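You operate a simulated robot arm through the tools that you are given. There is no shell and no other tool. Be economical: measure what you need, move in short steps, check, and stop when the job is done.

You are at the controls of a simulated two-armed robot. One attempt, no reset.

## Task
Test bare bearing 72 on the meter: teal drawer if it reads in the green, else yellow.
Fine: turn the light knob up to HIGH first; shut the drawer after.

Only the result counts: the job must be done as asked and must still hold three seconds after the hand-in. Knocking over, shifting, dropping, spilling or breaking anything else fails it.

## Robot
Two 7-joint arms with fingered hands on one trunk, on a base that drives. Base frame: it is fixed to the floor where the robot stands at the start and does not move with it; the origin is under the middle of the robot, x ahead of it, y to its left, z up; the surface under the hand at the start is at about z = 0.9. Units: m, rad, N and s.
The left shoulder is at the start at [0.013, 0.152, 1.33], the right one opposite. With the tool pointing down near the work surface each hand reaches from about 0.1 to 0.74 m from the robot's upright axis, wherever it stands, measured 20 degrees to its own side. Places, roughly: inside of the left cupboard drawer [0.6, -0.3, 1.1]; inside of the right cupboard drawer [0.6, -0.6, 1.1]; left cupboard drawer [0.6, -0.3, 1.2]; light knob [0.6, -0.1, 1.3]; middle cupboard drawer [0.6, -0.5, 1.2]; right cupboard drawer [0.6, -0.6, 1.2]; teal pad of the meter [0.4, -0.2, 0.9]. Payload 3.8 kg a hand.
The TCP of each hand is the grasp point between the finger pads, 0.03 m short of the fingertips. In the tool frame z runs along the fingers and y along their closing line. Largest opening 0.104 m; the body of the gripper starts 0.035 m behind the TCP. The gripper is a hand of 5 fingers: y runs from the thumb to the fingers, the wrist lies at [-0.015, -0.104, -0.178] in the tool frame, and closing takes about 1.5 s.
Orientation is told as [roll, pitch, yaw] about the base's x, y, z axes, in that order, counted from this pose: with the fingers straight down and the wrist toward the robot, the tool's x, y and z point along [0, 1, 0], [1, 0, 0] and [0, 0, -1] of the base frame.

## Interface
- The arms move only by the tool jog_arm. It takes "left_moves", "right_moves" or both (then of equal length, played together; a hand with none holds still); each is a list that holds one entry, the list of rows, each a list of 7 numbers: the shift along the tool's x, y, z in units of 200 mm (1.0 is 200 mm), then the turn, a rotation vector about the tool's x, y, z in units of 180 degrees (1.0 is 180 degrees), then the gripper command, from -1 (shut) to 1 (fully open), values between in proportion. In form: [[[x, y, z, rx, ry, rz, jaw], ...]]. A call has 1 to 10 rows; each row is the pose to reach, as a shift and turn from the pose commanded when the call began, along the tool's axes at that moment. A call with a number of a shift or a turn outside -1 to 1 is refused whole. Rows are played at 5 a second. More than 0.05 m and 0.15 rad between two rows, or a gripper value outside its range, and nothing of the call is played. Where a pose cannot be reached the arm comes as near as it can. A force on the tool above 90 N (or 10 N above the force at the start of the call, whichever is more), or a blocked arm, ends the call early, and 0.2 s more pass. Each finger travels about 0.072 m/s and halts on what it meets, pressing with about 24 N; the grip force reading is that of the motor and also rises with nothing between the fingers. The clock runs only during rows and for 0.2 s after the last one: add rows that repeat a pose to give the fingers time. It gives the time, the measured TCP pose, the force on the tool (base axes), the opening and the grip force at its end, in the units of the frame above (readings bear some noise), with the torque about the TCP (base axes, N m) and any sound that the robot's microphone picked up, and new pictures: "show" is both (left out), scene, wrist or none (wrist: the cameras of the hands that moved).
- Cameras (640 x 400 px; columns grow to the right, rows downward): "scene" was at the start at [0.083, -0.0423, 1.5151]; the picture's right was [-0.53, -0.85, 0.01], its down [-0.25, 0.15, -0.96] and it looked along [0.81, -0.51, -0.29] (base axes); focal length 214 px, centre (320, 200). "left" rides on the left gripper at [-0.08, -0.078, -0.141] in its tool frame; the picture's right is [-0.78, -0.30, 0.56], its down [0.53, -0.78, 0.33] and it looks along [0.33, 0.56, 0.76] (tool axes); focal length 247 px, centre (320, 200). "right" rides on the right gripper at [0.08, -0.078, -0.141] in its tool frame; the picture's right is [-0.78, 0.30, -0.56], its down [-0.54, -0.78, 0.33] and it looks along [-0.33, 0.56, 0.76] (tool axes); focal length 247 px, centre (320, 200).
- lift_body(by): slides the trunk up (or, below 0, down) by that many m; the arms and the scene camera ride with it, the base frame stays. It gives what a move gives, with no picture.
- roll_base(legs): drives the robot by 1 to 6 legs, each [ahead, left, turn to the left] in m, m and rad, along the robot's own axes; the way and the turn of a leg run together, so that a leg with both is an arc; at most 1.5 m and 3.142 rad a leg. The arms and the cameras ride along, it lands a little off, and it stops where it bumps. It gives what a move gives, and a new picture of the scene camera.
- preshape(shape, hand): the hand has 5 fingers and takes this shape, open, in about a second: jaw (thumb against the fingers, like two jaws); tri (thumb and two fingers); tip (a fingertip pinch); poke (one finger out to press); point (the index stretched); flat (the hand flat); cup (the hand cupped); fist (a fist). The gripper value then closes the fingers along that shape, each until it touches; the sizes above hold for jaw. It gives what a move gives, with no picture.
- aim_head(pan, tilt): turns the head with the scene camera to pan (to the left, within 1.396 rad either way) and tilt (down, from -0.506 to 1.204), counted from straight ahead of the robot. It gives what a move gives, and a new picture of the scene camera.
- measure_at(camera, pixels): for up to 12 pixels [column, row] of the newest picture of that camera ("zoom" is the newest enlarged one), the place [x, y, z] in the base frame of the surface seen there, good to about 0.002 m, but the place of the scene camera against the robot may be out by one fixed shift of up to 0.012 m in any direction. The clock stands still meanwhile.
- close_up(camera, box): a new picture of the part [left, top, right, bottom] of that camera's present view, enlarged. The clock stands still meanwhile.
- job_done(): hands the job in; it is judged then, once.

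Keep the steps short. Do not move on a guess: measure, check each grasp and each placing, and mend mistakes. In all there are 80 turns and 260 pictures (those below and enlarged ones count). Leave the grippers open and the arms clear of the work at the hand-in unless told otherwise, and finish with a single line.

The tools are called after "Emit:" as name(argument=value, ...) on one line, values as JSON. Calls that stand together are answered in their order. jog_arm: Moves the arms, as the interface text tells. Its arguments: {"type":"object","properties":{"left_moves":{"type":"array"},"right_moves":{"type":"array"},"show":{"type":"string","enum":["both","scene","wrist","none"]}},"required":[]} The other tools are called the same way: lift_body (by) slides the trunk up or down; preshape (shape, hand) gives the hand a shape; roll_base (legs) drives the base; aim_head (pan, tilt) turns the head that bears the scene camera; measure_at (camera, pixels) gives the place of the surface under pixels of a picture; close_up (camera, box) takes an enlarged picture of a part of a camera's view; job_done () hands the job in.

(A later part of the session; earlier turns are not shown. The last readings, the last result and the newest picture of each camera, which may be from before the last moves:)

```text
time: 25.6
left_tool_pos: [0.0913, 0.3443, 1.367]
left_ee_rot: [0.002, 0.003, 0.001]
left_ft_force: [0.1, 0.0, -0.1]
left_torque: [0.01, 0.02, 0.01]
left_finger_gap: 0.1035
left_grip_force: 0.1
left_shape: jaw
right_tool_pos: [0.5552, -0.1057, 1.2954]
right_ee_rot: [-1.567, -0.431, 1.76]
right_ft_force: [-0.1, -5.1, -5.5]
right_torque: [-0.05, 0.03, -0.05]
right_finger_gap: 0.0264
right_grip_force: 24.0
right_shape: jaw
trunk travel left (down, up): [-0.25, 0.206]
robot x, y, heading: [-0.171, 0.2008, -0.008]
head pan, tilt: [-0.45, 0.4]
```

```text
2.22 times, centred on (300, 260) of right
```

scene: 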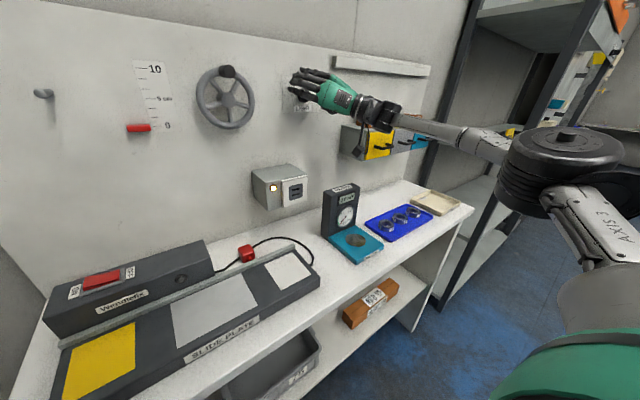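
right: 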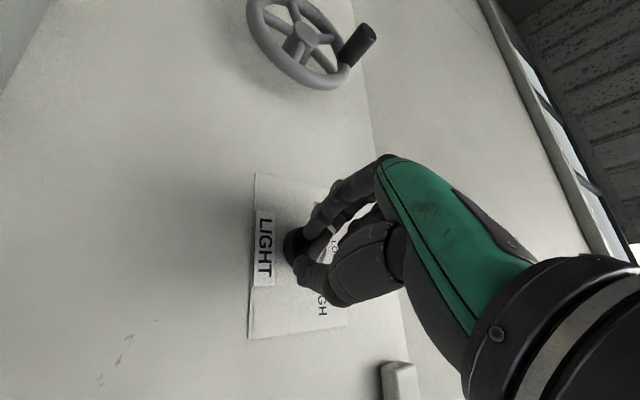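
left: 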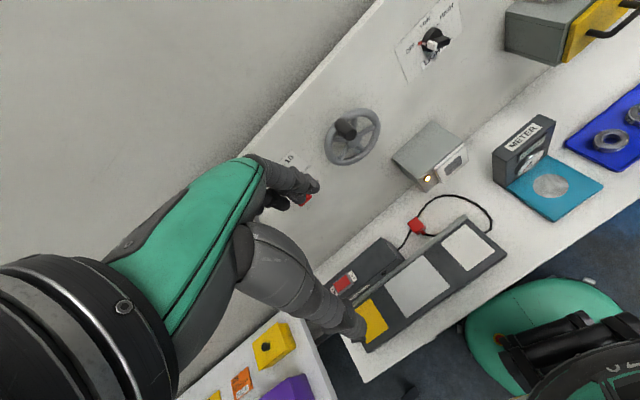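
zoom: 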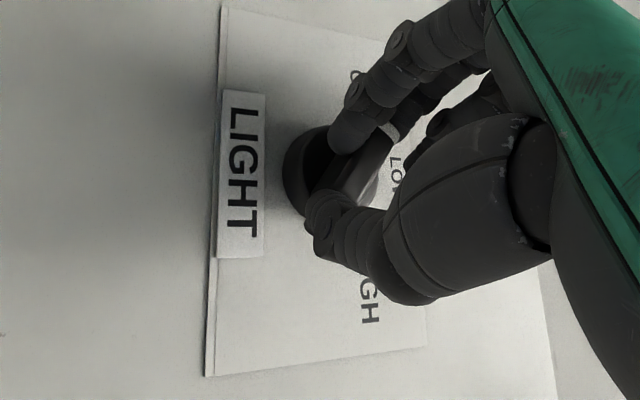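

The bar is held (gap 0.026 m, 24 N). I'll rotate +50° clockwise about the knob axis.

Emit:
jog_arm(right_moves=[[[0, 0, 0, 0, 0, 0.04, -1], [0, 0, 0, 0, 0, 0.08, -1], [0, 0, 0, 0, 0, 0.12, -1], [0, 0, 0, 0, 0, 0.16, -1], [0, 0, 0, 0, 0, 0.2, -1], [0, 0, 0, 0, 0, 0.24, -1], [0, 0, 0, 0, 0, 0.28, -1]]], show="wrist")

Emit:
close_up(camera="right", box=[220, 170, 380, 350])

```text
time: 27.2
left_tool_pos: [0.0754, 0.3551, 1.3675]
left_ee_rot: [-0.004, -0.009, 0.001]
left_ft_force: [0.0, -1.5, -0.6]
left_torque: [0.01, 0.01, 0.01]
left_finger_gap: 0.1039
left_grip_force: 0.1
left_shape: jaw
right_tool_pos: [0.5697, -0.1129, 1.315]
right_ee_rot: [-1.57, -1.293, 1.794]
right_ft_force: [-69.2, 34.7, -33.3]
right_torque: [-0.38, 1.08, 1.61]
right_finger_gap: 0.0295
right_grip_force: 24.4
right_shape: jaw
right hand out of reach, approached as far as the arm can: row 3, 4, 5, 6, 7
trunk travel left (down, up): [-0.25, 0.206]
robot x, y, heading: [-0.1708, 0.202, 0.001]
head pan, tilt: [-0.45, 0.4]
```

right: 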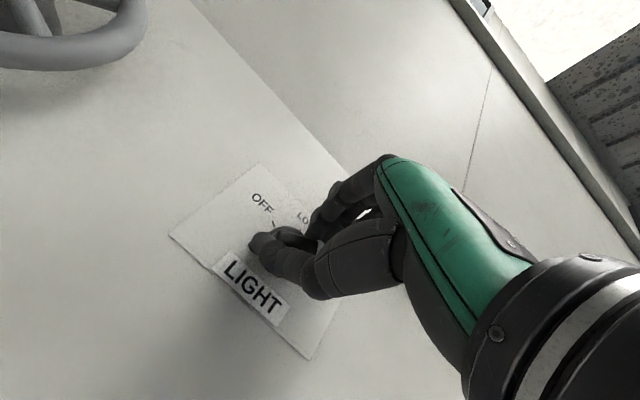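

```text
2.22 times, centred on (300, 260) of right
```

zoom: 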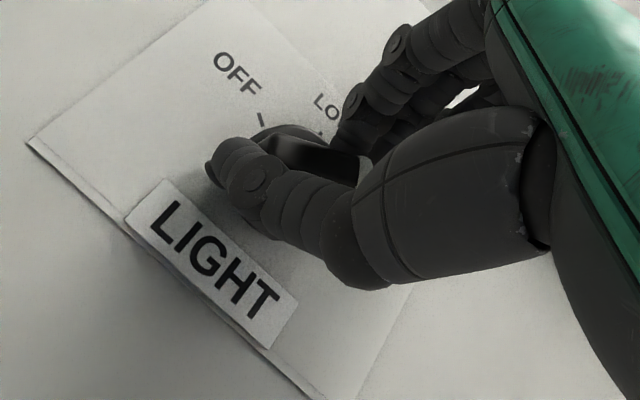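

It's pressing into the wall (69 N), but the knob has turned. I'll open the hand and back off to look.

Emit:
jog_arm(right_moves=[[[0, 0, -0.05, 0, 0, 0, 0.0], [0, 0, -0.08, 0, 0, 0, 1], [0, 0, -0.1, 0, 0, 0, 1], [0, 0, -0.1, 0, 0, 0, 1], [0, 0, -0.2, 0, 0, 0, 1], [0, 0, -0.35, 0, 0, 0, 1], [0, 0, -0.4, 0, 0, 0, 1]]], show="both")

Emit:
close_up(camera="right", box=[160, 150, 360, 350])

```text
time: 28.8
left_tool_pos: [0.0901, 0.3468, 1.3658]
left_ee_rot: [-0.001, 0.001, 0.001]
left_ft_force: [0.1, -0.3, 0.0]
left_torque: [-0.01, 0.03, 0.01]
left_finger_gap: 0.1035
left_grip_force: 0.0
left_shape: jaw
right_tool_pos: [0.519, -0.1748, 1.3198]
right_ee_rot: [-1.545, -1.307, 1.755]
right_ft_force: [-0.2, 0.8, -1.2]
right_torque: [0.02, 0.01, -0.01]
right_finger_gap: 0.1038
right_grip_force: 0.0
right_shape: jaw
right hand out of reach, approached as far as the arm can: row 1, 2, 3, 4, 5, 6, 7
trunk travel left (down, up): [-0.25, 0.206]
robot x, y, heading: [-0.169, 0.2, 0.003]
head pan, tilt: [-0.45, 0.4]
```

scene: 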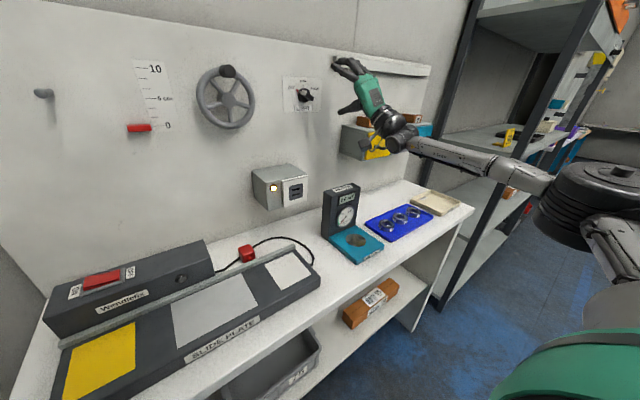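
right: 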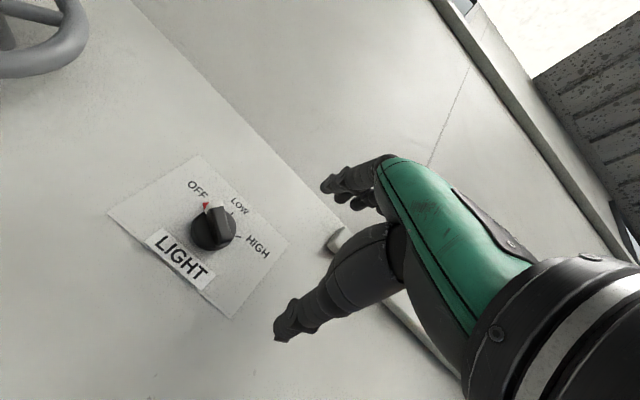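

```text
2.00 times, centred on (260, 250) of right
```

zoom: 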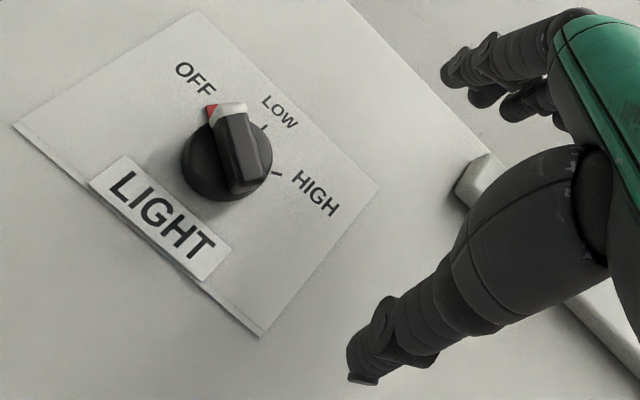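

Emit:
measure_at(camera="zoom", pixels=[[231, 107], [240, 120], [250, 185], [235, 150], [210, 112], [265, 128], [278, 173]])

Emit:
close_up(camera="scene", box=[270, 65, 340, 120])

```text
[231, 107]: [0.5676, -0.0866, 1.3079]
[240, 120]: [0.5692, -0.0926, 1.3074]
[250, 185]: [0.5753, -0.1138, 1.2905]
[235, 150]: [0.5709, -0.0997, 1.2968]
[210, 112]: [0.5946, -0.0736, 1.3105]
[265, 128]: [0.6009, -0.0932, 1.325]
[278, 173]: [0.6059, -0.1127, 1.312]
```

```text
7.27 times, centred on (305, 92) of scene
```

zoom: 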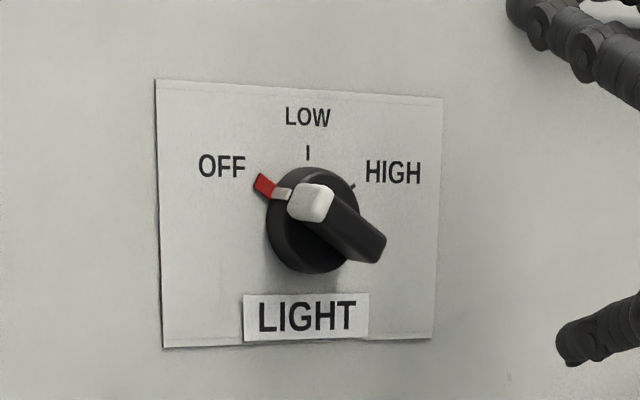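

The knob is still at OFF, so the end grip slipped. I'll switch to pushing the white end with a single outstretched finger at a fixed, comfortable orientation. First I'll retreat and shape the hand.

Emit:
jog_arm(right_moves=[[[0, 0, -0.15, 0, 0, 0, 1], [0, 0, -0.25, 0, 0, 0, 1]]], show="none")

Emit:
preshape(hand="right", shape="poke")

Emit:
jog_arm(right_moves=[[[0, 0, 0, 0, 0, 0, 1]]])

Emit:
close_up(camera="right", box=[200, 120, 420, 360])

```text
time: 29.4
left_tool_pos: [0.0892, 0.3458, 1.3671]
left_ee_rot: [-0.001, 0.002, 0.0]
left_ft_force: [0.6, -0.5, -0.2]
left_torque: [0.02, 0.0, -0.01]
left_finger_gap: 0.1036
left_grip_force: 0.0
left_shape: jaw
right_tool_pos: [0.4718, -0.1974, 1.3238]
right_ee_rot: [-1.558, -1.306, 1.759]
right_ft_force: [-0.7, 0.6, 0.2]
right_torque: [-0.02, -0.02, 0.0]
right_finger_gap: 0.1037
right_grip_force: 0.0
right_shape: jaw
right hand out of reach, approached as far as the arm can: row 1, 2
trunk travel left (down, up): [-0.25, 0.206]
robot x, y, heading: [-0.1675, 0.2003, -0.005]
head pan, tilt: [-0.45, 0.4]
```

```text
time: 30.3
left_tool_pos: [0.0906, 0.3463, 1.3667]
left_ee_rot: [-0.001, 0.0, 0.001]
left_ft_force: [1.0, -0.1, 0.5]
left_torque: [0.0, 0.0, -0.01]
left_finger_gap: 0.1039
left_grip_force: 0.0
left_shape: jaw
right_tool_pos: [0.4732, -0.1978, 1.3229]
right_ee_rot: [-1.552, -1.308, 1.753]
right_ft_force: [-0.3, 0.6, 0.6]
right_torque: [-0.02, 0.0, -0.05]
right_finger_gap: 0.0001
right_grip_force: 0.0
right_shape: poke
trunk travel left (down, up): [-0.25, 0.206]
robot x, y, heading: [-0.17, 0.2032, -0.002]
head pan, tilt: [-0.45, 0.4]
```

```text
time: 30.7
left_tool_pos: [0.0897, 0.3473, 1.367]
left_ee_rot: [0.001, 0.002, 0.0]
left_ft_force: [-0.7, 0.1, -1.1]
left_torque: [-0.01, -0.03, 0.01]
left_finger_gap: 0.1036
left_grip_force: 0.1
left_shape: jaw
right_tool_pos: [0.4734, -0.1959, 1.3226]
right_ee_rot: [-1.553, -1.308, 1.752]
right_ft_force: [-0.6, 0.7, -0.5]
right_torque: [0.0, 0.0, 0.0]
right_finger_gap: 0.0
right_grip_force: 0.2
right_shape: poke
trunk travel left (down, up): [-0.25, 0.206]
robot x, y, heading: [-0.1705, 0.2021, -0.0]
head pan, tilt: [-0.45, 0.4]
```

scene: 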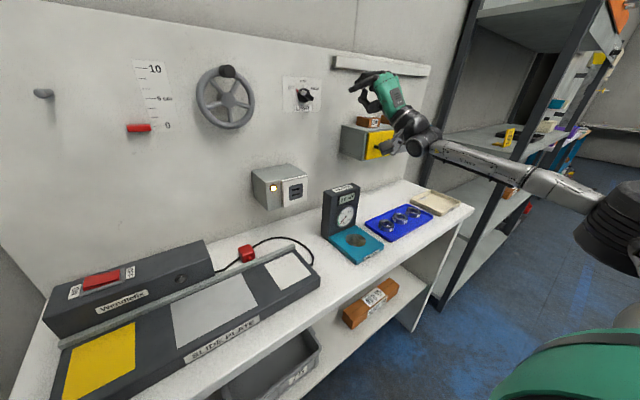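
right: 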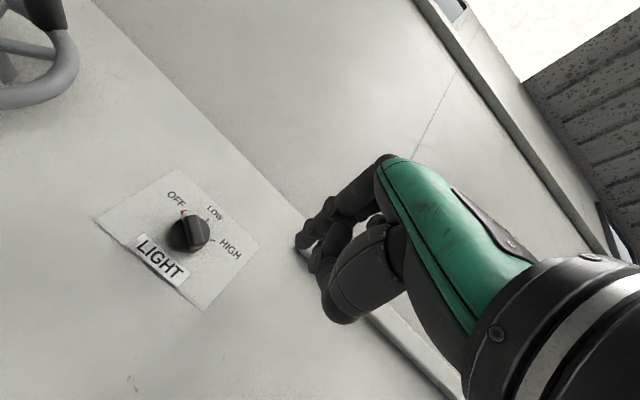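

```text
1.67 times, centred on (310, 240) of right
```

zoom: 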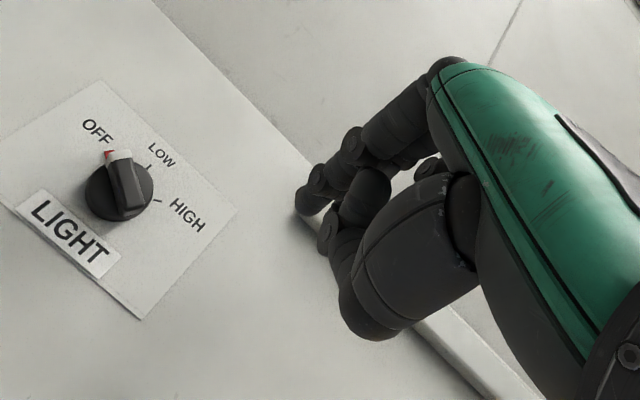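

Emit:
close_up(camera="scene", box=[330, 55, 450, 150])

Emit:
measure_at(camera="right", pixels=[[301, 240], [306, 244], [320, 206], [325, 232], [330, 280], [316, 262]])

Emit:
measure_at(camera="scene", pixels=[[351, 86], [353, 91], [365, 108], [363, 75]])

```text
4.21 times, centred on (390, 102) of scene
```

zoom: 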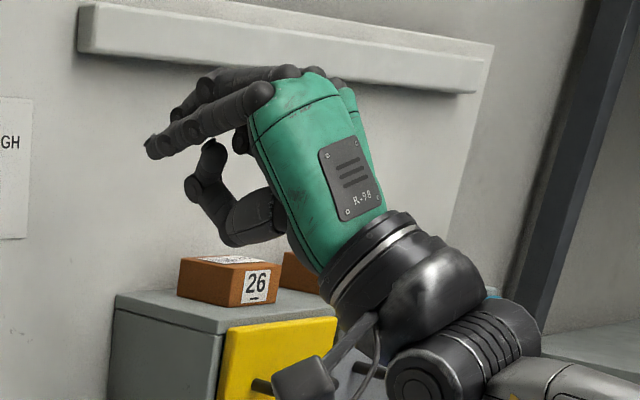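

```text
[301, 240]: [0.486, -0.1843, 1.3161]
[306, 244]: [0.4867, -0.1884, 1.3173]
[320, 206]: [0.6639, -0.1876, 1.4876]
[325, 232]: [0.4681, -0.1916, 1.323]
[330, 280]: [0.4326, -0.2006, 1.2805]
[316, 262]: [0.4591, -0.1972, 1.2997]
```

```text
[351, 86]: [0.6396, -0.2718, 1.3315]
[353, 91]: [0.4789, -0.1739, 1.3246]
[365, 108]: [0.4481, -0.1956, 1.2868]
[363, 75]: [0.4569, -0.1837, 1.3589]
```

Emit:
preshape(hand="right", shape="point")

Emit:
close_up(camera="scene", box=[310, 55, 450, 150])

Emit:
close_up(camera="right", box=[200, 120, 420, 360])

```text
time: 31.6
left_tool_pos: [0.09, 0.3459, 1.3653]
left_ee_rot: [0.001, 0.001, 0.0]
left_ft_force: [0.9, -0.7, 0.2]
left_torque: [-0.01, 0.01, -0.02]
left_finger_gap: 0.1039
left_grip_force: 0.1
left_shape: jaw
right_tool_pos: [0.474, -0.1981, 1.3234]
right_ee_rot: [-1.554, -1.309, 1.754]
right_ft_force: [0.1, 0.6, 0.0]
right_torque: [0.01, 0.01, 0.0]
right_finger_gap: 0.0001
right_grip_force: 0.1
right_shape: point
trunk travel left (down, up): [-0.25, 0.206]
robot x, y, heading: [-0.1717, 0.1993, -0.002]
head pan, tilt: [-0.45, 0.4]
```

```text
4.21 times, centred on (380, 102) of scene
```

zoom: 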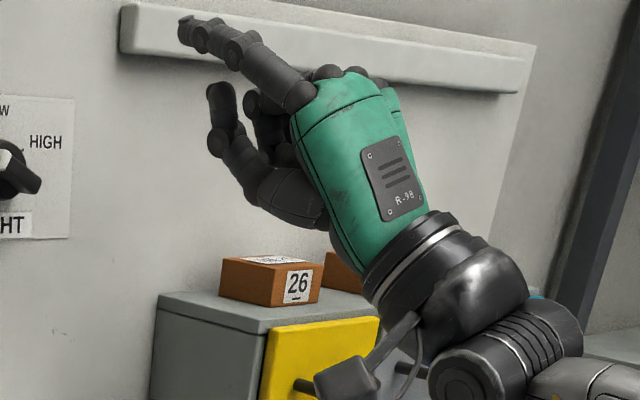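

```text
1.67 times, centred on (310, 240) of right
```

zoom: 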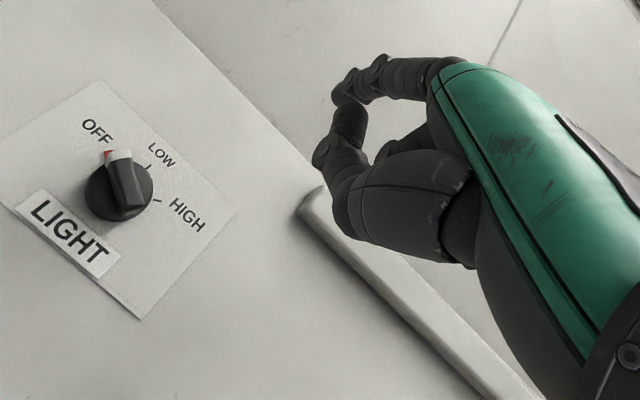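

Emit:
measure_at(camera="zoom", pixels=[[334, 98], [338, 90], [345, 82], [358, 76], [380, 65], [400, 75], [425, 70]])

Emit:
measure_at(camera="scene", pixels=[[351, 61], [354, 64], [364, 67], [373, 74], [357, 80], [362, 90]])

```text
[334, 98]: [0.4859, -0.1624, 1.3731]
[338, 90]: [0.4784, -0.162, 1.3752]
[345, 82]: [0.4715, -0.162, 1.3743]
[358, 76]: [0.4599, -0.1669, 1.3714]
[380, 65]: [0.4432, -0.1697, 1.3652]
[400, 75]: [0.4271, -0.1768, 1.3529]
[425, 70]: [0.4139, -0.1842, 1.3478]
```

```text
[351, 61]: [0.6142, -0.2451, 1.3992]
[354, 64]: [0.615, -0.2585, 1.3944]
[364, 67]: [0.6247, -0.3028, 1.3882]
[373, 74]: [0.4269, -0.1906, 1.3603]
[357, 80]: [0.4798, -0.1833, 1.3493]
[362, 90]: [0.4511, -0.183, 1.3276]
```

The stretched index tip is at about (0.488,-0.162,1.373) and points nearly straight at the wall. The thumb tip is close behind it, so I'll check whether closing this shape tucks the thumb in.

Emit:
jog_arm(right_moves=[[[0, 0, 0, 0, 0, 0, -0.5], [0, 0, 0, 0, 0, 0, -1], [0, 0, 0, 0, 0, 0, -1], [0, 0, 0, 0, 0, 0, -1], [0, 0, 0, 0, 0, 0, -1]]], show="wrist")

Emit:
close_up(camera="scene", box=[310, 35, 450, 130])

```text
time: 32.8
left_tool_pos: [0.0894, 0.3457, 1.3667]
left_ee_rot: [-0.001, 0.003, 0.0]
left_ft_force: [-0.6, 0.1, 0.1]
left_torque: [-0.01, 0.03, 0.0]
left_finger_gap: 0.1036
left_grip_force: 0.1
left_shape: jaw
right_tool_pos: [0.4731, -0.1978, 1.3228]
right_ee_rot: [-1.552, -1.306, 1.753]
right_ft_force: [-0.2, 0.4, -0.5]
right_torque: [-0.03, 0.01, 0.01]
right_finger_gap: 0.0001
right_grip_force: 0.1
right_shape: point
trunk travel left (down, up): [-0.25, 0.206]
robot x, y, heading: [-0.1717, 0.2009, -0.0]
head pan, tilt: [-0.45, 0.4]
```

right: 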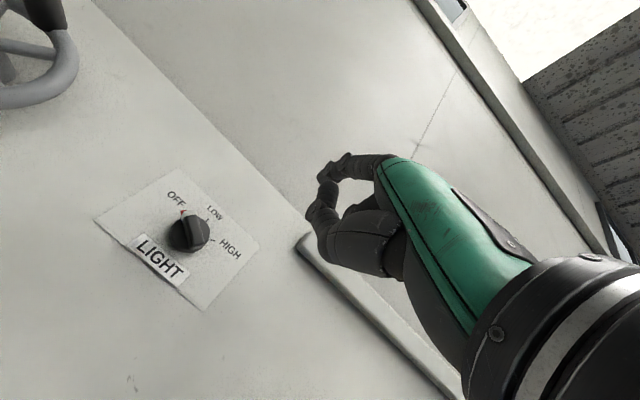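

```text
4.21 times, centred on (380, 82) of scene
```

zoom: 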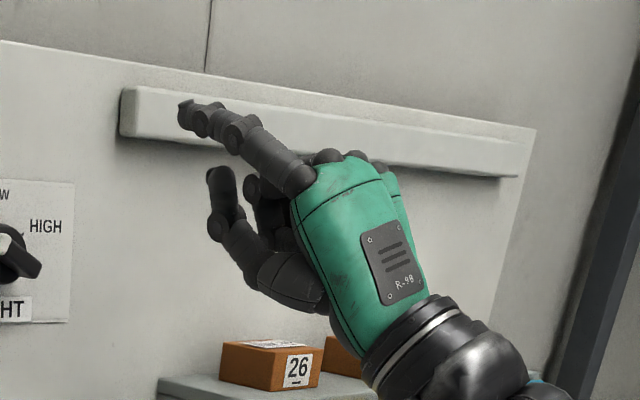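

Emit:
measure_at(camera="right", pixels=[[310, 214], [314, 208], [324, 196], [330, 185], [336, 178], [320, 225], [322, 178], [326, 172]])

Emit:
measure_at(camera="zoom", pixels=[[212, 172], [220, 185], [213, 222], [220, 215], [184, 115], [190, 120], [182, 106], [205, 120], [240, 135]])

```text
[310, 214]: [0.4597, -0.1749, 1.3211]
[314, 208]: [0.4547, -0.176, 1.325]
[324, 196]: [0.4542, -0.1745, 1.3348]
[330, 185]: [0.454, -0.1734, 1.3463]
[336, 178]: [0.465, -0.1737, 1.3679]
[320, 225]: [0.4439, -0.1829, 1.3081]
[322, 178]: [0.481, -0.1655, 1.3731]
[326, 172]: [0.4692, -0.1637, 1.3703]
```

```text
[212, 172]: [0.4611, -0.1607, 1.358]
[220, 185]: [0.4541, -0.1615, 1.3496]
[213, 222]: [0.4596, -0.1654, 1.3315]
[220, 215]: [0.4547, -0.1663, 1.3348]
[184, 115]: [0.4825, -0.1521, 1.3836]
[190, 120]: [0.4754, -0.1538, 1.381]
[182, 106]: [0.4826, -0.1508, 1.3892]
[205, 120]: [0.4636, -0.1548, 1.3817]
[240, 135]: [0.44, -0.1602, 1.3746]
```

Thumb clearance is fine (26 mm behind the index tip). This posture is reachable, so I'll carry it rigidly: base forward 0.05 m and left 0.076 m, trunk down 0.089 m. That brings the index tip to the lower left of the knob.

Emit:
roll_base(legs=[[0, 0.076, 0]])

Emit:
lift_body(by=-0.089)

Emit:
roll_base(legs=[[0.04, 0, 0]])

Emit:
jog_arm(right_moves=[[[0, 0, 0, 0, 0, 0, -1]]], show="wrist")

```text
time: 33.9
left_tool_pos: [0.0908, 0.4185, 1.3675]
left_ee_rot: [0.003, 0.003, -0.003]
left_ft_force: [0.7, -0.4, 0.1]
left_torque: [-0.02, 0.0, 0.02]
left_finger_gap: 0.1037
left_grip_force: 0.0
left_shape: jaw
right_tool_pos: [0.4721, -0.1261, 1.3215]
right_ee_rot: [-1.552, -1.311, 1.753]
right_ft_force: [0.2, -0.4, 0.1]
right_torque: [0.03, 0.0, 0.0]
right_finger_gap: 0.0001
right_grip_force: 0.1
right_shape: point
trunk travel left (down, up): [-0.25, 0.206]
robot x, y, heading: [-0.1706, 0.2806, 0.002]
head pan, tilt: [-0.45, 0.4]
```

scene: 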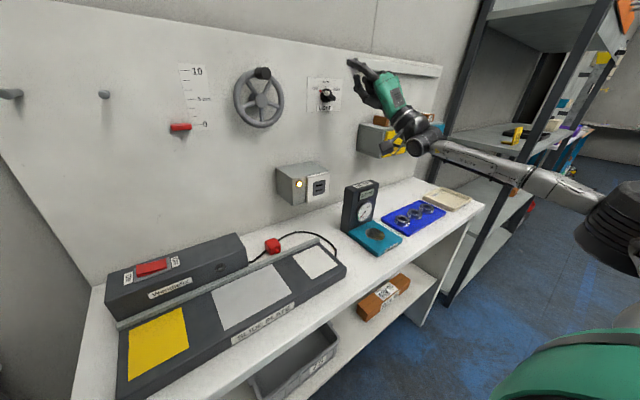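

```text
time: 35.1
left_tool_pos: [0.0901, 0.4228, 1.2776]
left_ee_rot: [0.0, -0.001, 0.0]
left_ft_force: [0.6, 0.5, 0.0]
left_torque: [0.01, -0.03, -0.03]
left_finger_gap: 0.1037
left_grip_force: 0.0
left_shape: jaw
right_tool_pos: [0.4713, -0.1228, 1.2358]
right_ee_rot: [-1.555, -1.304, 1.756]
right_ft_force: [-0.3, -0.8, -0.5]
right_torque: [0.01, 0.03, -0.01]
right_finger_gap: 0.0
right_grip_force: 0.0
right_shape: point
trunk travel left (down, up): [-0.161, 0.295]
robot x, y, heading: [-0.17, 0.2762, 0.003]
head pan, tilt: [-0.45, 0.4]
```

```text
time: 36.0
left_tool_pos: [0.1269, 0.4215, 1.2781]
left_ee_rot: [0.0, -0.001, -0.003]
left_ft_force: [0.3, 0.0, 0.1]
left_torque: [0.0, -0.01, 0.01]
left_finger_gap: 0.1037
left_grip_force: 0.1
left_shape: jaw
right_tool_pos: [0.5077, -0.1235, 1.2366]
right_ee_rot: [-1.561, -1.308, 1.762]
right_ft_force: [0.7, -0.3, 0.7]
right_torque: [0.0, 0.02, -0.03]
right_finger_gap: 0.0
right_grip_force: 0.0
right_shape: point
trunk travel left (down, up): [-0.161, 0.295]
robot x, y, heading: [-0.1321, 0.2765, -0.003]
head pan, tilt: [-0.45, 0.4]
```

scene: 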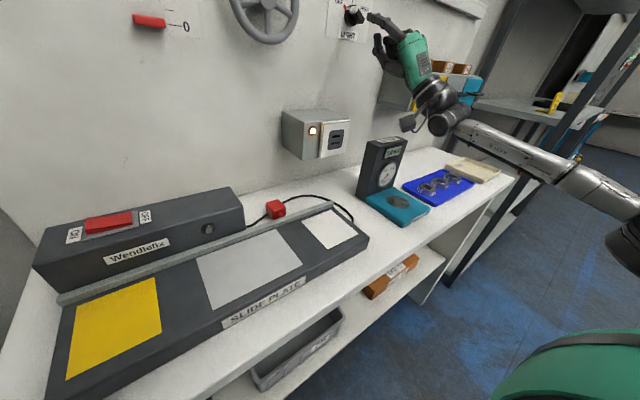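

```text
time: 36.4
left_tool_pos: [0.1269, 0.4208, 1.2782]
left_ee_rot: [0.0, -0.001, -0.002]
left_ft_force: [-0.3, -0.4, -0.1]
left_torque: [0.02, -0.06, 0.0]
left_finger_gap: 0.1038
left_grip_force: 0.1
left_shape: jaw
right_tool_pos: [0.5098, -0.1244, 1.2361]
right_ee_rot: [-1.562, -1.308, 1.762]
right_ft_force: [-0.3, 0.0, 0.1]
right_torque: [0.0, -0.02, 0.01]
right_finger_gap: 0.0
right_grip_force: 0.0
right_shape: point
trunk travel left (down, up): [-0.161, 0.295]
robot x, y, heading: [-0.1268, 0.2744, -0.007]
head pan, tilt: [-0.45, 0.4]
```

right: 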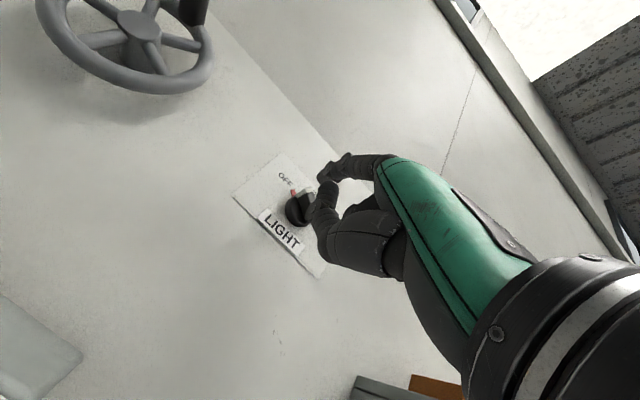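

Emit:
close_up(camera="right", box=[240, 130, 400, 240])

Emit:
aim_head(pan=-0.5, tilt=0.2)

Emit:
close_up(camera="scene", box=[300, 30, 460, 150])

```text
3.64 times, centred on (320, 185) of right
```

zoom: 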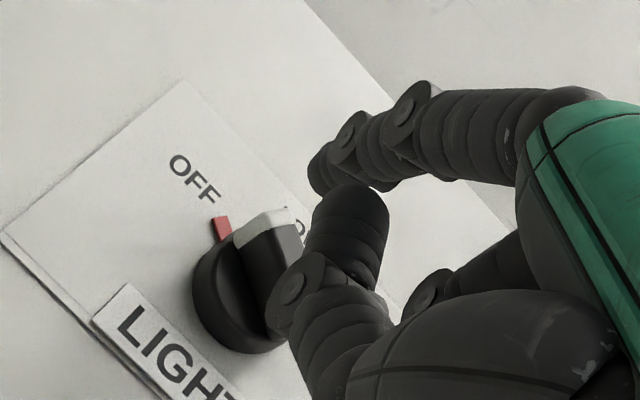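

```text
time: 37.1
left_tool_pos: [0.1287, 0.4211, 1.2777]
left_ee_rot: [0.0, 0.0, -0.003]
left_ft_force: [0.0, 1.5, -0.3]
left_torque: [-0.04, 0.03, 0.0]
left_finger_gap: 0.1034
left_grip_force: 0.1
left_shape: jaw
right_tool_pos: [0.5114, -0.1247, 1.2345]
right_ee_rot: [-1.553, -1.31, 1.755]
right_ft_force: [0.1, -0.2, -0.9]
right_torque: [-0.02, 0.0, 0.0]
right_finger_gap: 0.0
right_grip_force: 0.1
right_shape: point
trunk travel left (down, up): [-0.161, 0.295]
robot x, y, heading: [-0.1318, 0.2785, -0.002]
head pan, tilt: [-0.499, 0.201]
```

scene: 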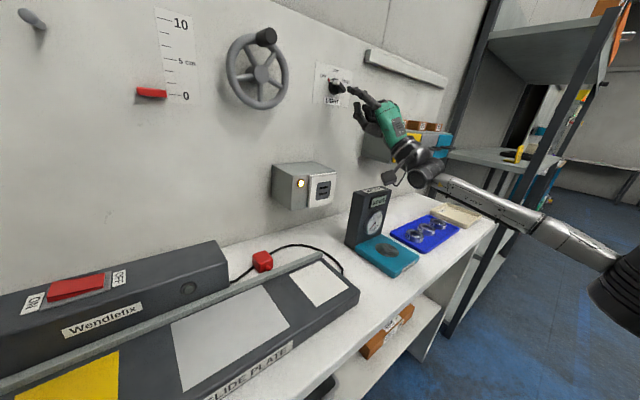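

```text
3.33 times, centred on (380, 90) of scene
```

zoom: 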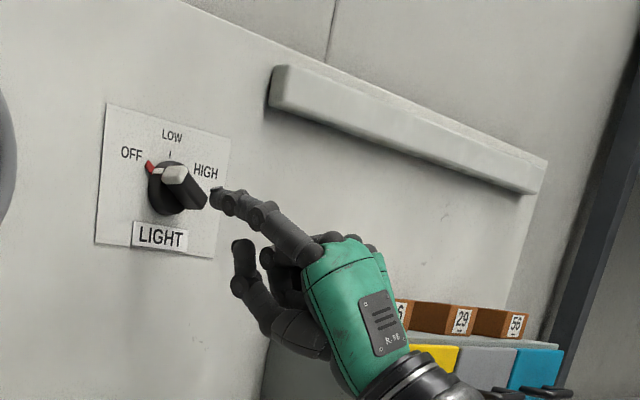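

Emit:
measure_at(camera="zoom", pixels=[[214, 196], [214, 203], [216, 190], [225, 200], [173, 173], [200, 198], [171, 153], [150, 166], [195, 168]])

Emit:
measure_at(camera="right", pixels=[[318, 179], [320, 172], [324, 180], [307, 190], [305, 198], [294, 187]])

```text
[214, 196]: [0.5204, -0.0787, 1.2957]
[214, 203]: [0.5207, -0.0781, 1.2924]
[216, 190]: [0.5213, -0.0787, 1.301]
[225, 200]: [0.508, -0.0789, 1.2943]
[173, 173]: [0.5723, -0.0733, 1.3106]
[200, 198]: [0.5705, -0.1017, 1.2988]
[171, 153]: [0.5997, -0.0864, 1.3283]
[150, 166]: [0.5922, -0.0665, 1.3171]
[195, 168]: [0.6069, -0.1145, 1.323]
```

```text
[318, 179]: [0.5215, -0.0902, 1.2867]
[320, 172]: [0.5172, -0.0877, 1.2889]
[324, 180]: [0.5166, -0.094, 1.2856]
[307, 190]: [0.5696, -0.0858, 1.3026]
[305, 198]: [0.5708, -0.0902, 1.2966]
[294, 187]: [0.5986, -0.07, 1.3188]
```

The index tip sits about 19 mm left of and 10 mm below the knob axis, just where I want it. I'll advance 0.058 m toward the panel.

Emit:
jog_arm(right_moves=[[[0.005, 0, 0.1, 0, 0, 0, -1], [0.01, 0, 0.2, 0, 0, 0, -1], [0.01, 0, 0.29, 0, 0, 0, -1], [0.01, 0, 0.29, 0, 0, 0, -1]]])

Emit:
close_up(camera="scene", box=[300, 50, 400, 125])

Emit:
close_up(camera="right", box=[240, 130, 400, 240])

```text
time: 38.1
left_tool_pos: [0.1274, 0.4211, 1.278]
left_ee_rot: [-0.001, -0.001, 0.0]
left_ft_force: [0.9, 0.5, 0.4]
left_torque: [-0.01, 0.02, -0.03]
left_finger_gap: 0.1037
left_grip_force: 0.1
left_shape: jaw
right_tool_pos: [0.5679, -0.1104, 1.2342]
right_ee_rot: [-1.552, -1.308, 1.753]
right_ft_force: [-1.0, 1.1, -0.6]
right_torque: [-0.04, 0.0, 0.02]
right_finger_gap: 0.0002
right_grip_force: 0.0
right_shape: point
trunk travel left (down, up): [-0.161, 0.295]
robot x, y, heading: [-0.1334, 0.2792, -0.001]
head pan, tilt: [-0.499, 0.201]
```

scene: 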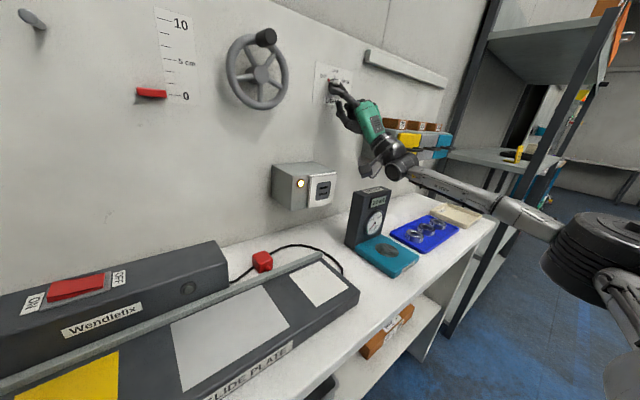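
right: 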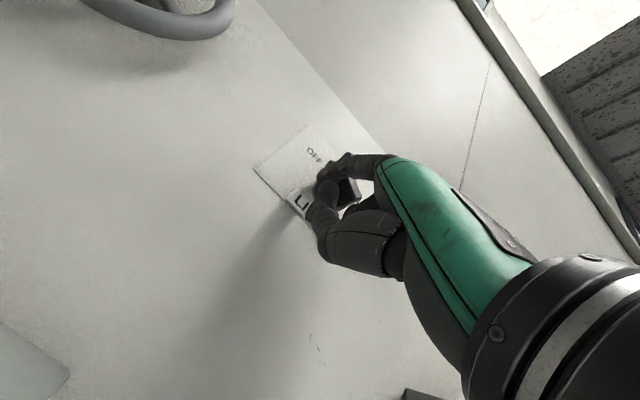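

```text
5.33 times, centred on (350, 88) of scene
```

zoom: 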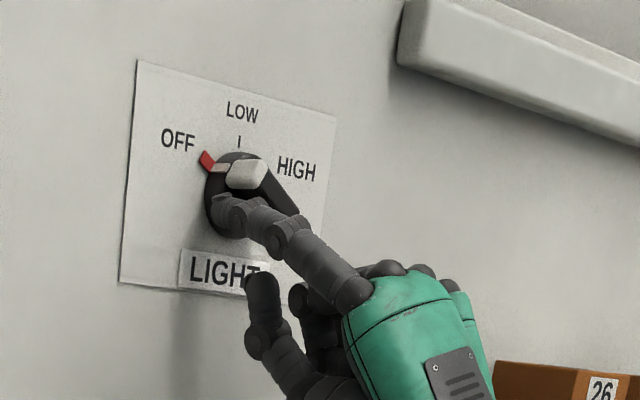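

```text
3.64 times, centred on (320, 185) of right
```

zoom: 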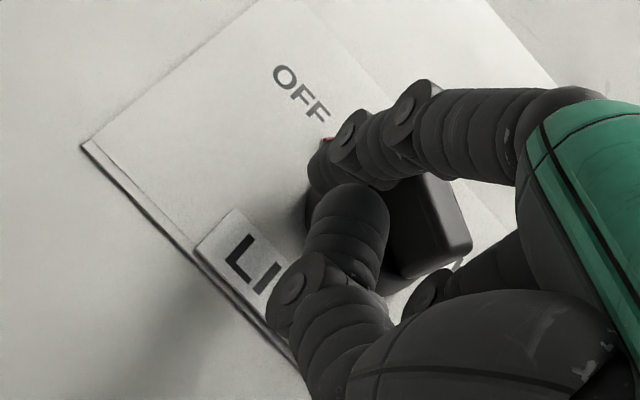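

The finger is under the white end at its counter-clockwise side. I'll push along the arc to the LOW position first and check.

Emit:
jog_arm(right_moves=[[[-0.016, 0.012, 0, 0, 0, 0, -1], [-0.033, 0.025, 0, 0, 0, 0, -1], [-0.036, 0.038, 0, 0, 0, 0, -1], [-0.039, 0.052, 0, 0, 0, 0, -1], [-0.046, 0.064, 0, 0, 0, 0, -1], [-0.054, 0.076, 0, 0, 0, 0, -1], [-0.065, 0.085, 0, 0, 0, 0, -1], [-0.077, 0.093, 0, 0, 0, 0, -1], [-0.077, 0.093, 0, 0, 0, 0, -1]]], show="wrist")

Emit:
close_up(camera="scene", box=[300, 50, 400, 125])

```text
time: 40.1
left_tool_pos: [0.1294, 0.4208, 1.2769]
left_ee_rot: [0.0, 0.001, -0.003]
left_ft_force: [0.4, -0.7, -0.3]
left_torque: [-0.02, 0.01, -0.03]
left_finger_gap: 0.1038
left_grip_force: 0.0
left_shape: jaw
right_tool_pos: [0.5703, -0.1209, 1.2562]
right_ee_rot: [-1.556, -1.306, 1.76]
right_ft_force: [-2.9, 0.9, -1.3]
right_torque: [-0.05, -0.13, 0.06]
right_finger_gap: 0.0003
right_grip_force: 0.1
right_shape: point
trunk travel left (down, up): [-0.161, 0.295]
robot x, y, heading: [-0.132, 0.2729, 0.001]
head pan, tilt: [-0.499, 0.201]
```

right: 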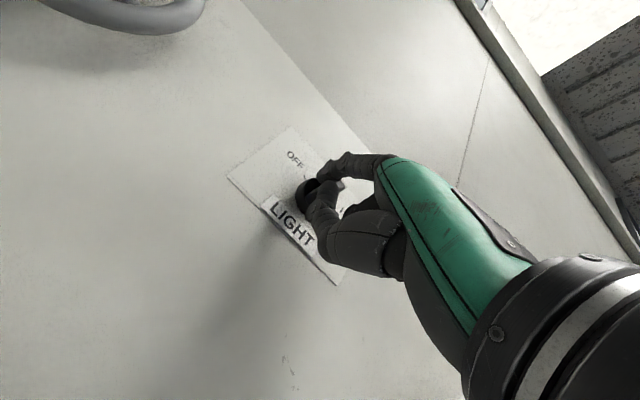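

```text
5.33 times, centred on (350, 88) of scene
```

zoom: 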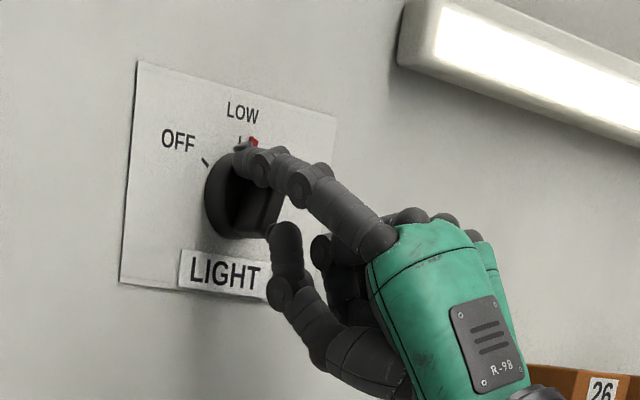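

The light bar is lit and the pointer is just past LOW. I'll continue the arc toward HIGH.

Emit:
jog_arm(right_moves=[[[-0.014, 0.005, 0, 0, 0, 0, -1], [-0.027, 0.009, 0, 0, 0, 0, -1], [-0.041, 0.009, 0, 0, 0, 0, -1], [-0.055, 0.007, 0, 0, 0, 0, -1], [-0.068, 0.002, 0, 0, 0, 0, -1], [-0.078, -0.002, 0, 0, 0, 0, -1], [-0.078, -0.002, 0, 0, 0, 0, -1]]], show="wrist")

Emit:
close_up(camera="scene", box=[300, 50, 400, 125])

```text
time: 41.7
left_tool_pos: [0.1288, 0.4218, 1.2773]
left_ee_rot: [-0.001, 0.0, -0.002]
left_ft_force: [0.7, 0.0, 0.6]
left_torque: [0.03, 0.02, -0.01]
left_finger_gap: 0.1037
left_grip_force: 0.1
left_shape: jaw
right_tool_pos: [0.5735, -0.1339, 1.26]
right_ee_rot: [-1.555, -1.307, 1.755]
right_ft_force: [-1.0, 2.1, 1.7]
right_torque: [-0.09, -0.08, 0.09]
right_finger_gap: 0.0
right_grip_force: 0.0
right_shape: point
trunk travel left (down, up): [-0.161, 0.295]
robot x, y, heading: [-0.1317, 0.2727, -0.003]
head pan, tilt: [-0.499, 0.201]
```

right: 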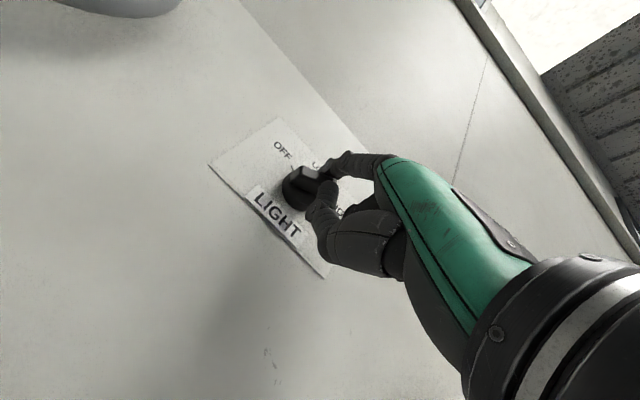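

```text
5.33 times, centred on (350, 88) of scene
```

zoom: 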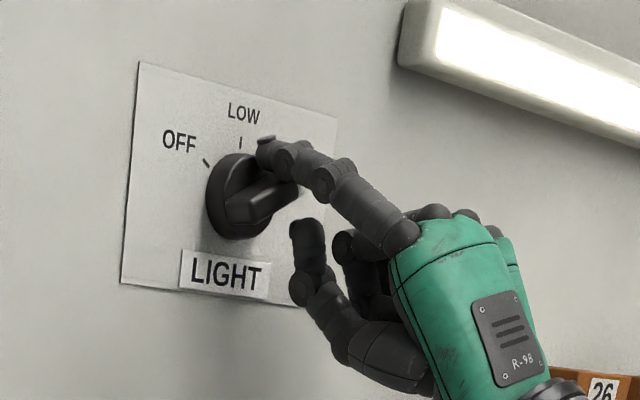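

The bar now points to the right near HIGH. I'll retreat straight back to see it.

Emit:
jog_arm(right_moves=[[[0.01, 0.01, -0.1, 0, 0, 0, -1], [0.01, 0.02, -0.25, 0, 0, 0, -1], [0.01, 0.02, -0.45, 0, 0, 0, -1], [0.01, 0.02, -0.65, 0, 0, 0, -1]]], show="both")

Emit:
close_up(camera="scene", box=[300, 50, 400, 125])

```text
time: 42.7
left_tool_pos: [0.1288, 0.4204, 1.2777]
left_ee_rot: [0.001, 0.0, -0.003]
left_ft_force: [-0.4, -0.2, -0.3]
left_torque: [-0.02, 0.0, -0.03]
left_finger_gap: 0.1035
left_grip_force: 0.1
left_shape: jaw
right_tool_pos: [0.4447, -0.1591, 1.2637]
right_ee_rot: [-1.549, -1.31, 1.753]
right_ft_force: [-0.6, -0.6, 0.2]
right_torque: [0.01, -0.02, -0.06]
right_finger_gap: 0.0
right_grip_force: 0.1
right_shape: point
trunk travel left (down, up): [-0.161, 0.295]
robot x, y, heading: [-0.1307, 0.2778, -0.002]
head pan, tilt: [-0.499, 0.201]
```

scene: 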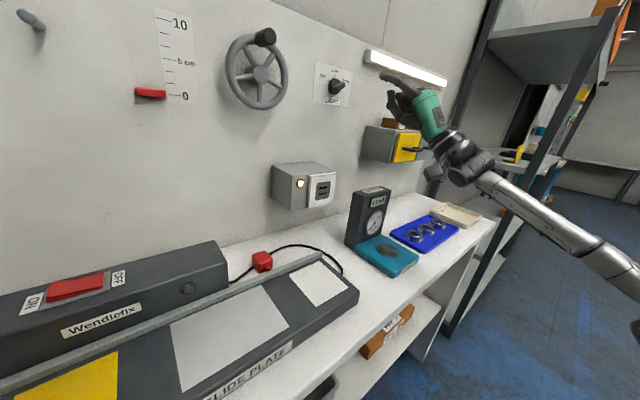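
right: 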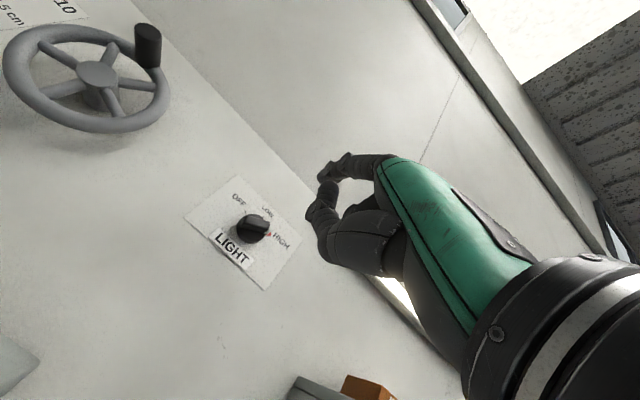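

```text
5.33 times, centred on (350, 88) of scene
```

zoom: 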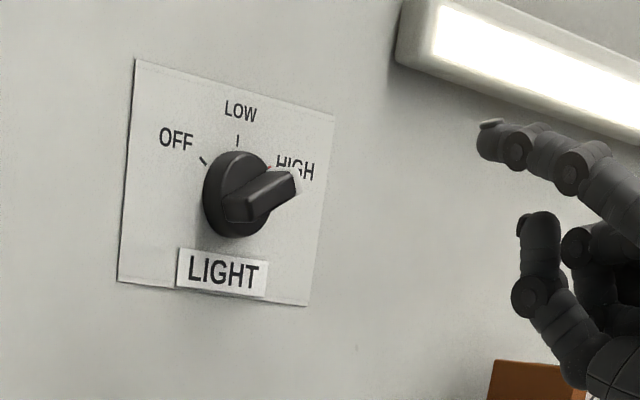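

The red marker now lines up with HIGH and the light is bright. Next I'll raise the trunk back and return the right hand to fingers-down.

Emit:
lift_body(by=0.239)

Emit:
jog_arm(right_moves=[[[0, 0, -0.05, 0.0458, 0.0015, 0.0105, -1], [0, 0, -0.1, 0.0915, 0.003, 0.021, -1], [0, 0, -0.15, 0.137, 0.0044, 0.0315, -1], [0, 0, -0.2, 0.183, 0.006, 0.042, -1], [0, 0, -0.25, 0.229, 0.0073, 0.0525, -1], [0, 0, -0.3, 0.2745, 0.0087, 0.063, -1], [0, 0, -0.35, 0.32, 0.0102, 0.0735, -1], [0, 0, -0.4, 0.366, 0.0116, 0.084, -1], [0, 0, -0.45, 0.412, 0.013, 0.0945, -1], [0, 0, -0.5, 0.4577, 0.0146, 0.105, -1]]], show="scene")

Emit:
preshape(hand="right", shape="jaw")

```text
time: 45.2
left_tool_pos: [0.1298, 0.4219, 1.5164]
left_ee_rot: [-0.001, 0.002, -0.002]
left_ft_force: [0.5, 0.1, 0.2]
left_torque: [-0.02, -0.02, -0.02]
left_finger_gap: 0.1037
left_grip_force: 0.1
left_shape: jaw
right_tool_pos: [0.4449, -0.1579, 1.5029]
right_ee_rot: [-1.553, -1.307, 1.755]
right_ft_force: [-0.1, -0.7, -0.5]
right_torque: [0.01, -0.01, -0.01]
right_finger_gap: 0.0001
right_grip_force: 0.1
right_shape: point
trunk travel left (down, up): [-0.4, 0.056]
robot x, y, heading: [-0.1312, 0.2759, 0.001]
head pan, tilt: [-0.499, 0.201]
```

```text
time: 47.4
left_tool_pos: [0.1333, 0.4204, 1.516]
left_ee_rot: [0.001, 0.004, -0.003]
left_ft_force: [0.5, 0.9, 0.6]
left_torque: [0.0, 0.01, -0.01]
left_finger_gap: 0.1036
left_grip_force: 0.0
left_shape: jaw
right_tool_pos: [0.3745, -0.2991, 1.5062]
right_ee_rot: [-0.005, -0.136, 0.038]
right_ft_force: [0.2, 0.0, 0.9]
right_torque: [-0.02, -0.03, -0.01]
right_finger_gap: 0.0002
right_grip_force: 0.1
right_shape: point
right hand out of reach, approached as far as the arm can: row 7, 8, 9, 10
trunk travel left (down, up): [-0.4, 0.056]
robot x, y, heading: [-0.1304, 0.2739, -0.003]
head pan, tilt: [-0.499, 0.201]
```

scene: 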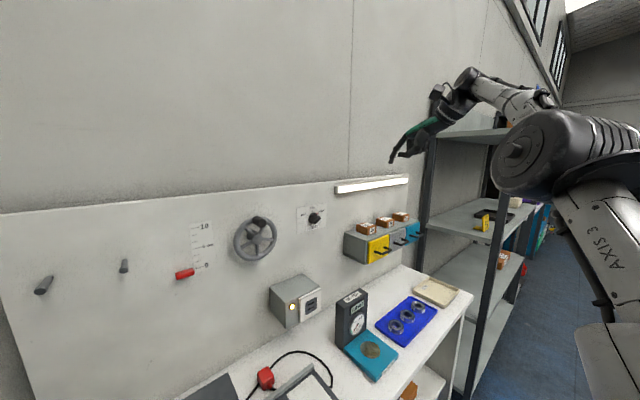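

```text
time: 48.3
left_tool_pos: [0.1287, 0.4216, 1.5164]
left_ee_rot: [0.001, 0.001, -0.001]
left_ft_force: [-0.2, -0.8, 0.3]
left_torque: [0.01, -0.03, 0.01]
left_finger_gap: 0.1037
left_grip_force: 0.1
left_shape: jaw
right_tool_pos: [0.3721, -0.297, 1.5072]
right_ee_rot: [-0.005, -0.139, 0.042]
right_ft_force: [-0.6, 0.6, -0.1]
right_torque: [-0.01, 0.02, 0.01]
right_finger_gap: 0.1037
right_grip_force: 0.2
right_shape: jaw
trunk travel left (down, up): [-0.4, 0.056]
robot x, y, heading: [-0.131, 0.2748, -0.004]
head pan, tilt: [-0.499, 0.201]
```

The hand is nearly fingers-down. I'll straighten it and bring it in front of the body before driving right.

Emit:
jog_arm(right_moves=[[[0.12, -0.03, 0, 0.006, 0, 0.002, 1], [0.24, -0.06, 0, 0.012, 0, 0.003, 1], [0.36, -0.1, 0, 0.018, 0, 0.005, 1], [0.48, -0.13, 0.05, 0.024, 0, 0.007, 1], [0.6, -0.16, 0.1, 0.03, 0, 0.009, 1], [0.72, -0.2, 0.15, 0.036, 0, 0.011, 1], [0.84, -0.23, 0.2, 0.042, 0, 0.013, 1], [0.95, -0.26, 0.25, 0.044, 0, 0.013, 1]]], show="none")

Emit:
roll_base(legs=[[0, -0.37, 0]])

```text
time: 50.1
left_tool_pos: [0.1291, 0.4215, 1.5168]
left_ee_rot: [-0.001, 0.0, 0.0]
left_ft_force: [-0.1, 0.4, -0.3]
left_torque: [0.03, 0.02, 0.01]
left_finger_gap: 0.1036
left_grip_force: 0.1
left_shape: jaw
right_tool_pos: [0.3817, -0.2795, 1.4825]
right_ee_rot: [-0.005, -0.006, -0.008]
right_ft_force: [0.8, -0.1, -0.6]
right_torque: [-0.01, 0.01, -0.02]
right_finger_gap: 0.104
right_grip_force: 0.0
right_shape: jaw
right hand out of reach, approached as far as the arm can: row 1, 2, 3, 4, 5, 6, 7, 8
trunk travel left (down, up): [-0.4, 0.056]
robot x, y, heading: [-0.1304, 0.2756, 0.001]
head pan, tilt: [-0.499, 0.201]
```

```text
time: 52.5
left_tool_pos: [0.1285, 0.0541, 1.5164]
left_ee_rot: [-0.001, 0.001, 0.001]
left_ft_force: [0.2, 0.3, 0.1]
left_torque: [0.0, -0.01, 0.04]
left_finger_gap: 0.1036
left_grip_force: 0.0
left_shape: jaw
right_tool_pos: [0.3811, -0.6455, 1.4848]
right_ee_rot: [-0.007, -0.006, -0.005]
right_ft_force: [0.0, -0.2, -0.3]
right_torque: [-0.02, 0.02, 0.0]
right_finger_gap: 0.1041
right_grip_force: 0.1
right_shape: jaw
trunk travel left (down, up): [-0.4, 0.056]
robot x, y, heading: [-0.1332, -0.0937, 0.002]
head pan, tilt: [-0.499, 0.201]
```

scene: 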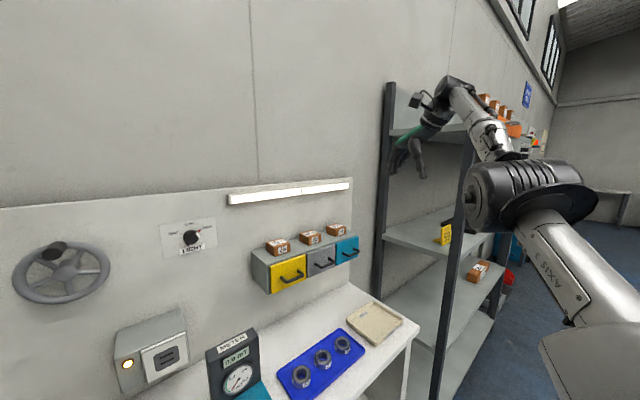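

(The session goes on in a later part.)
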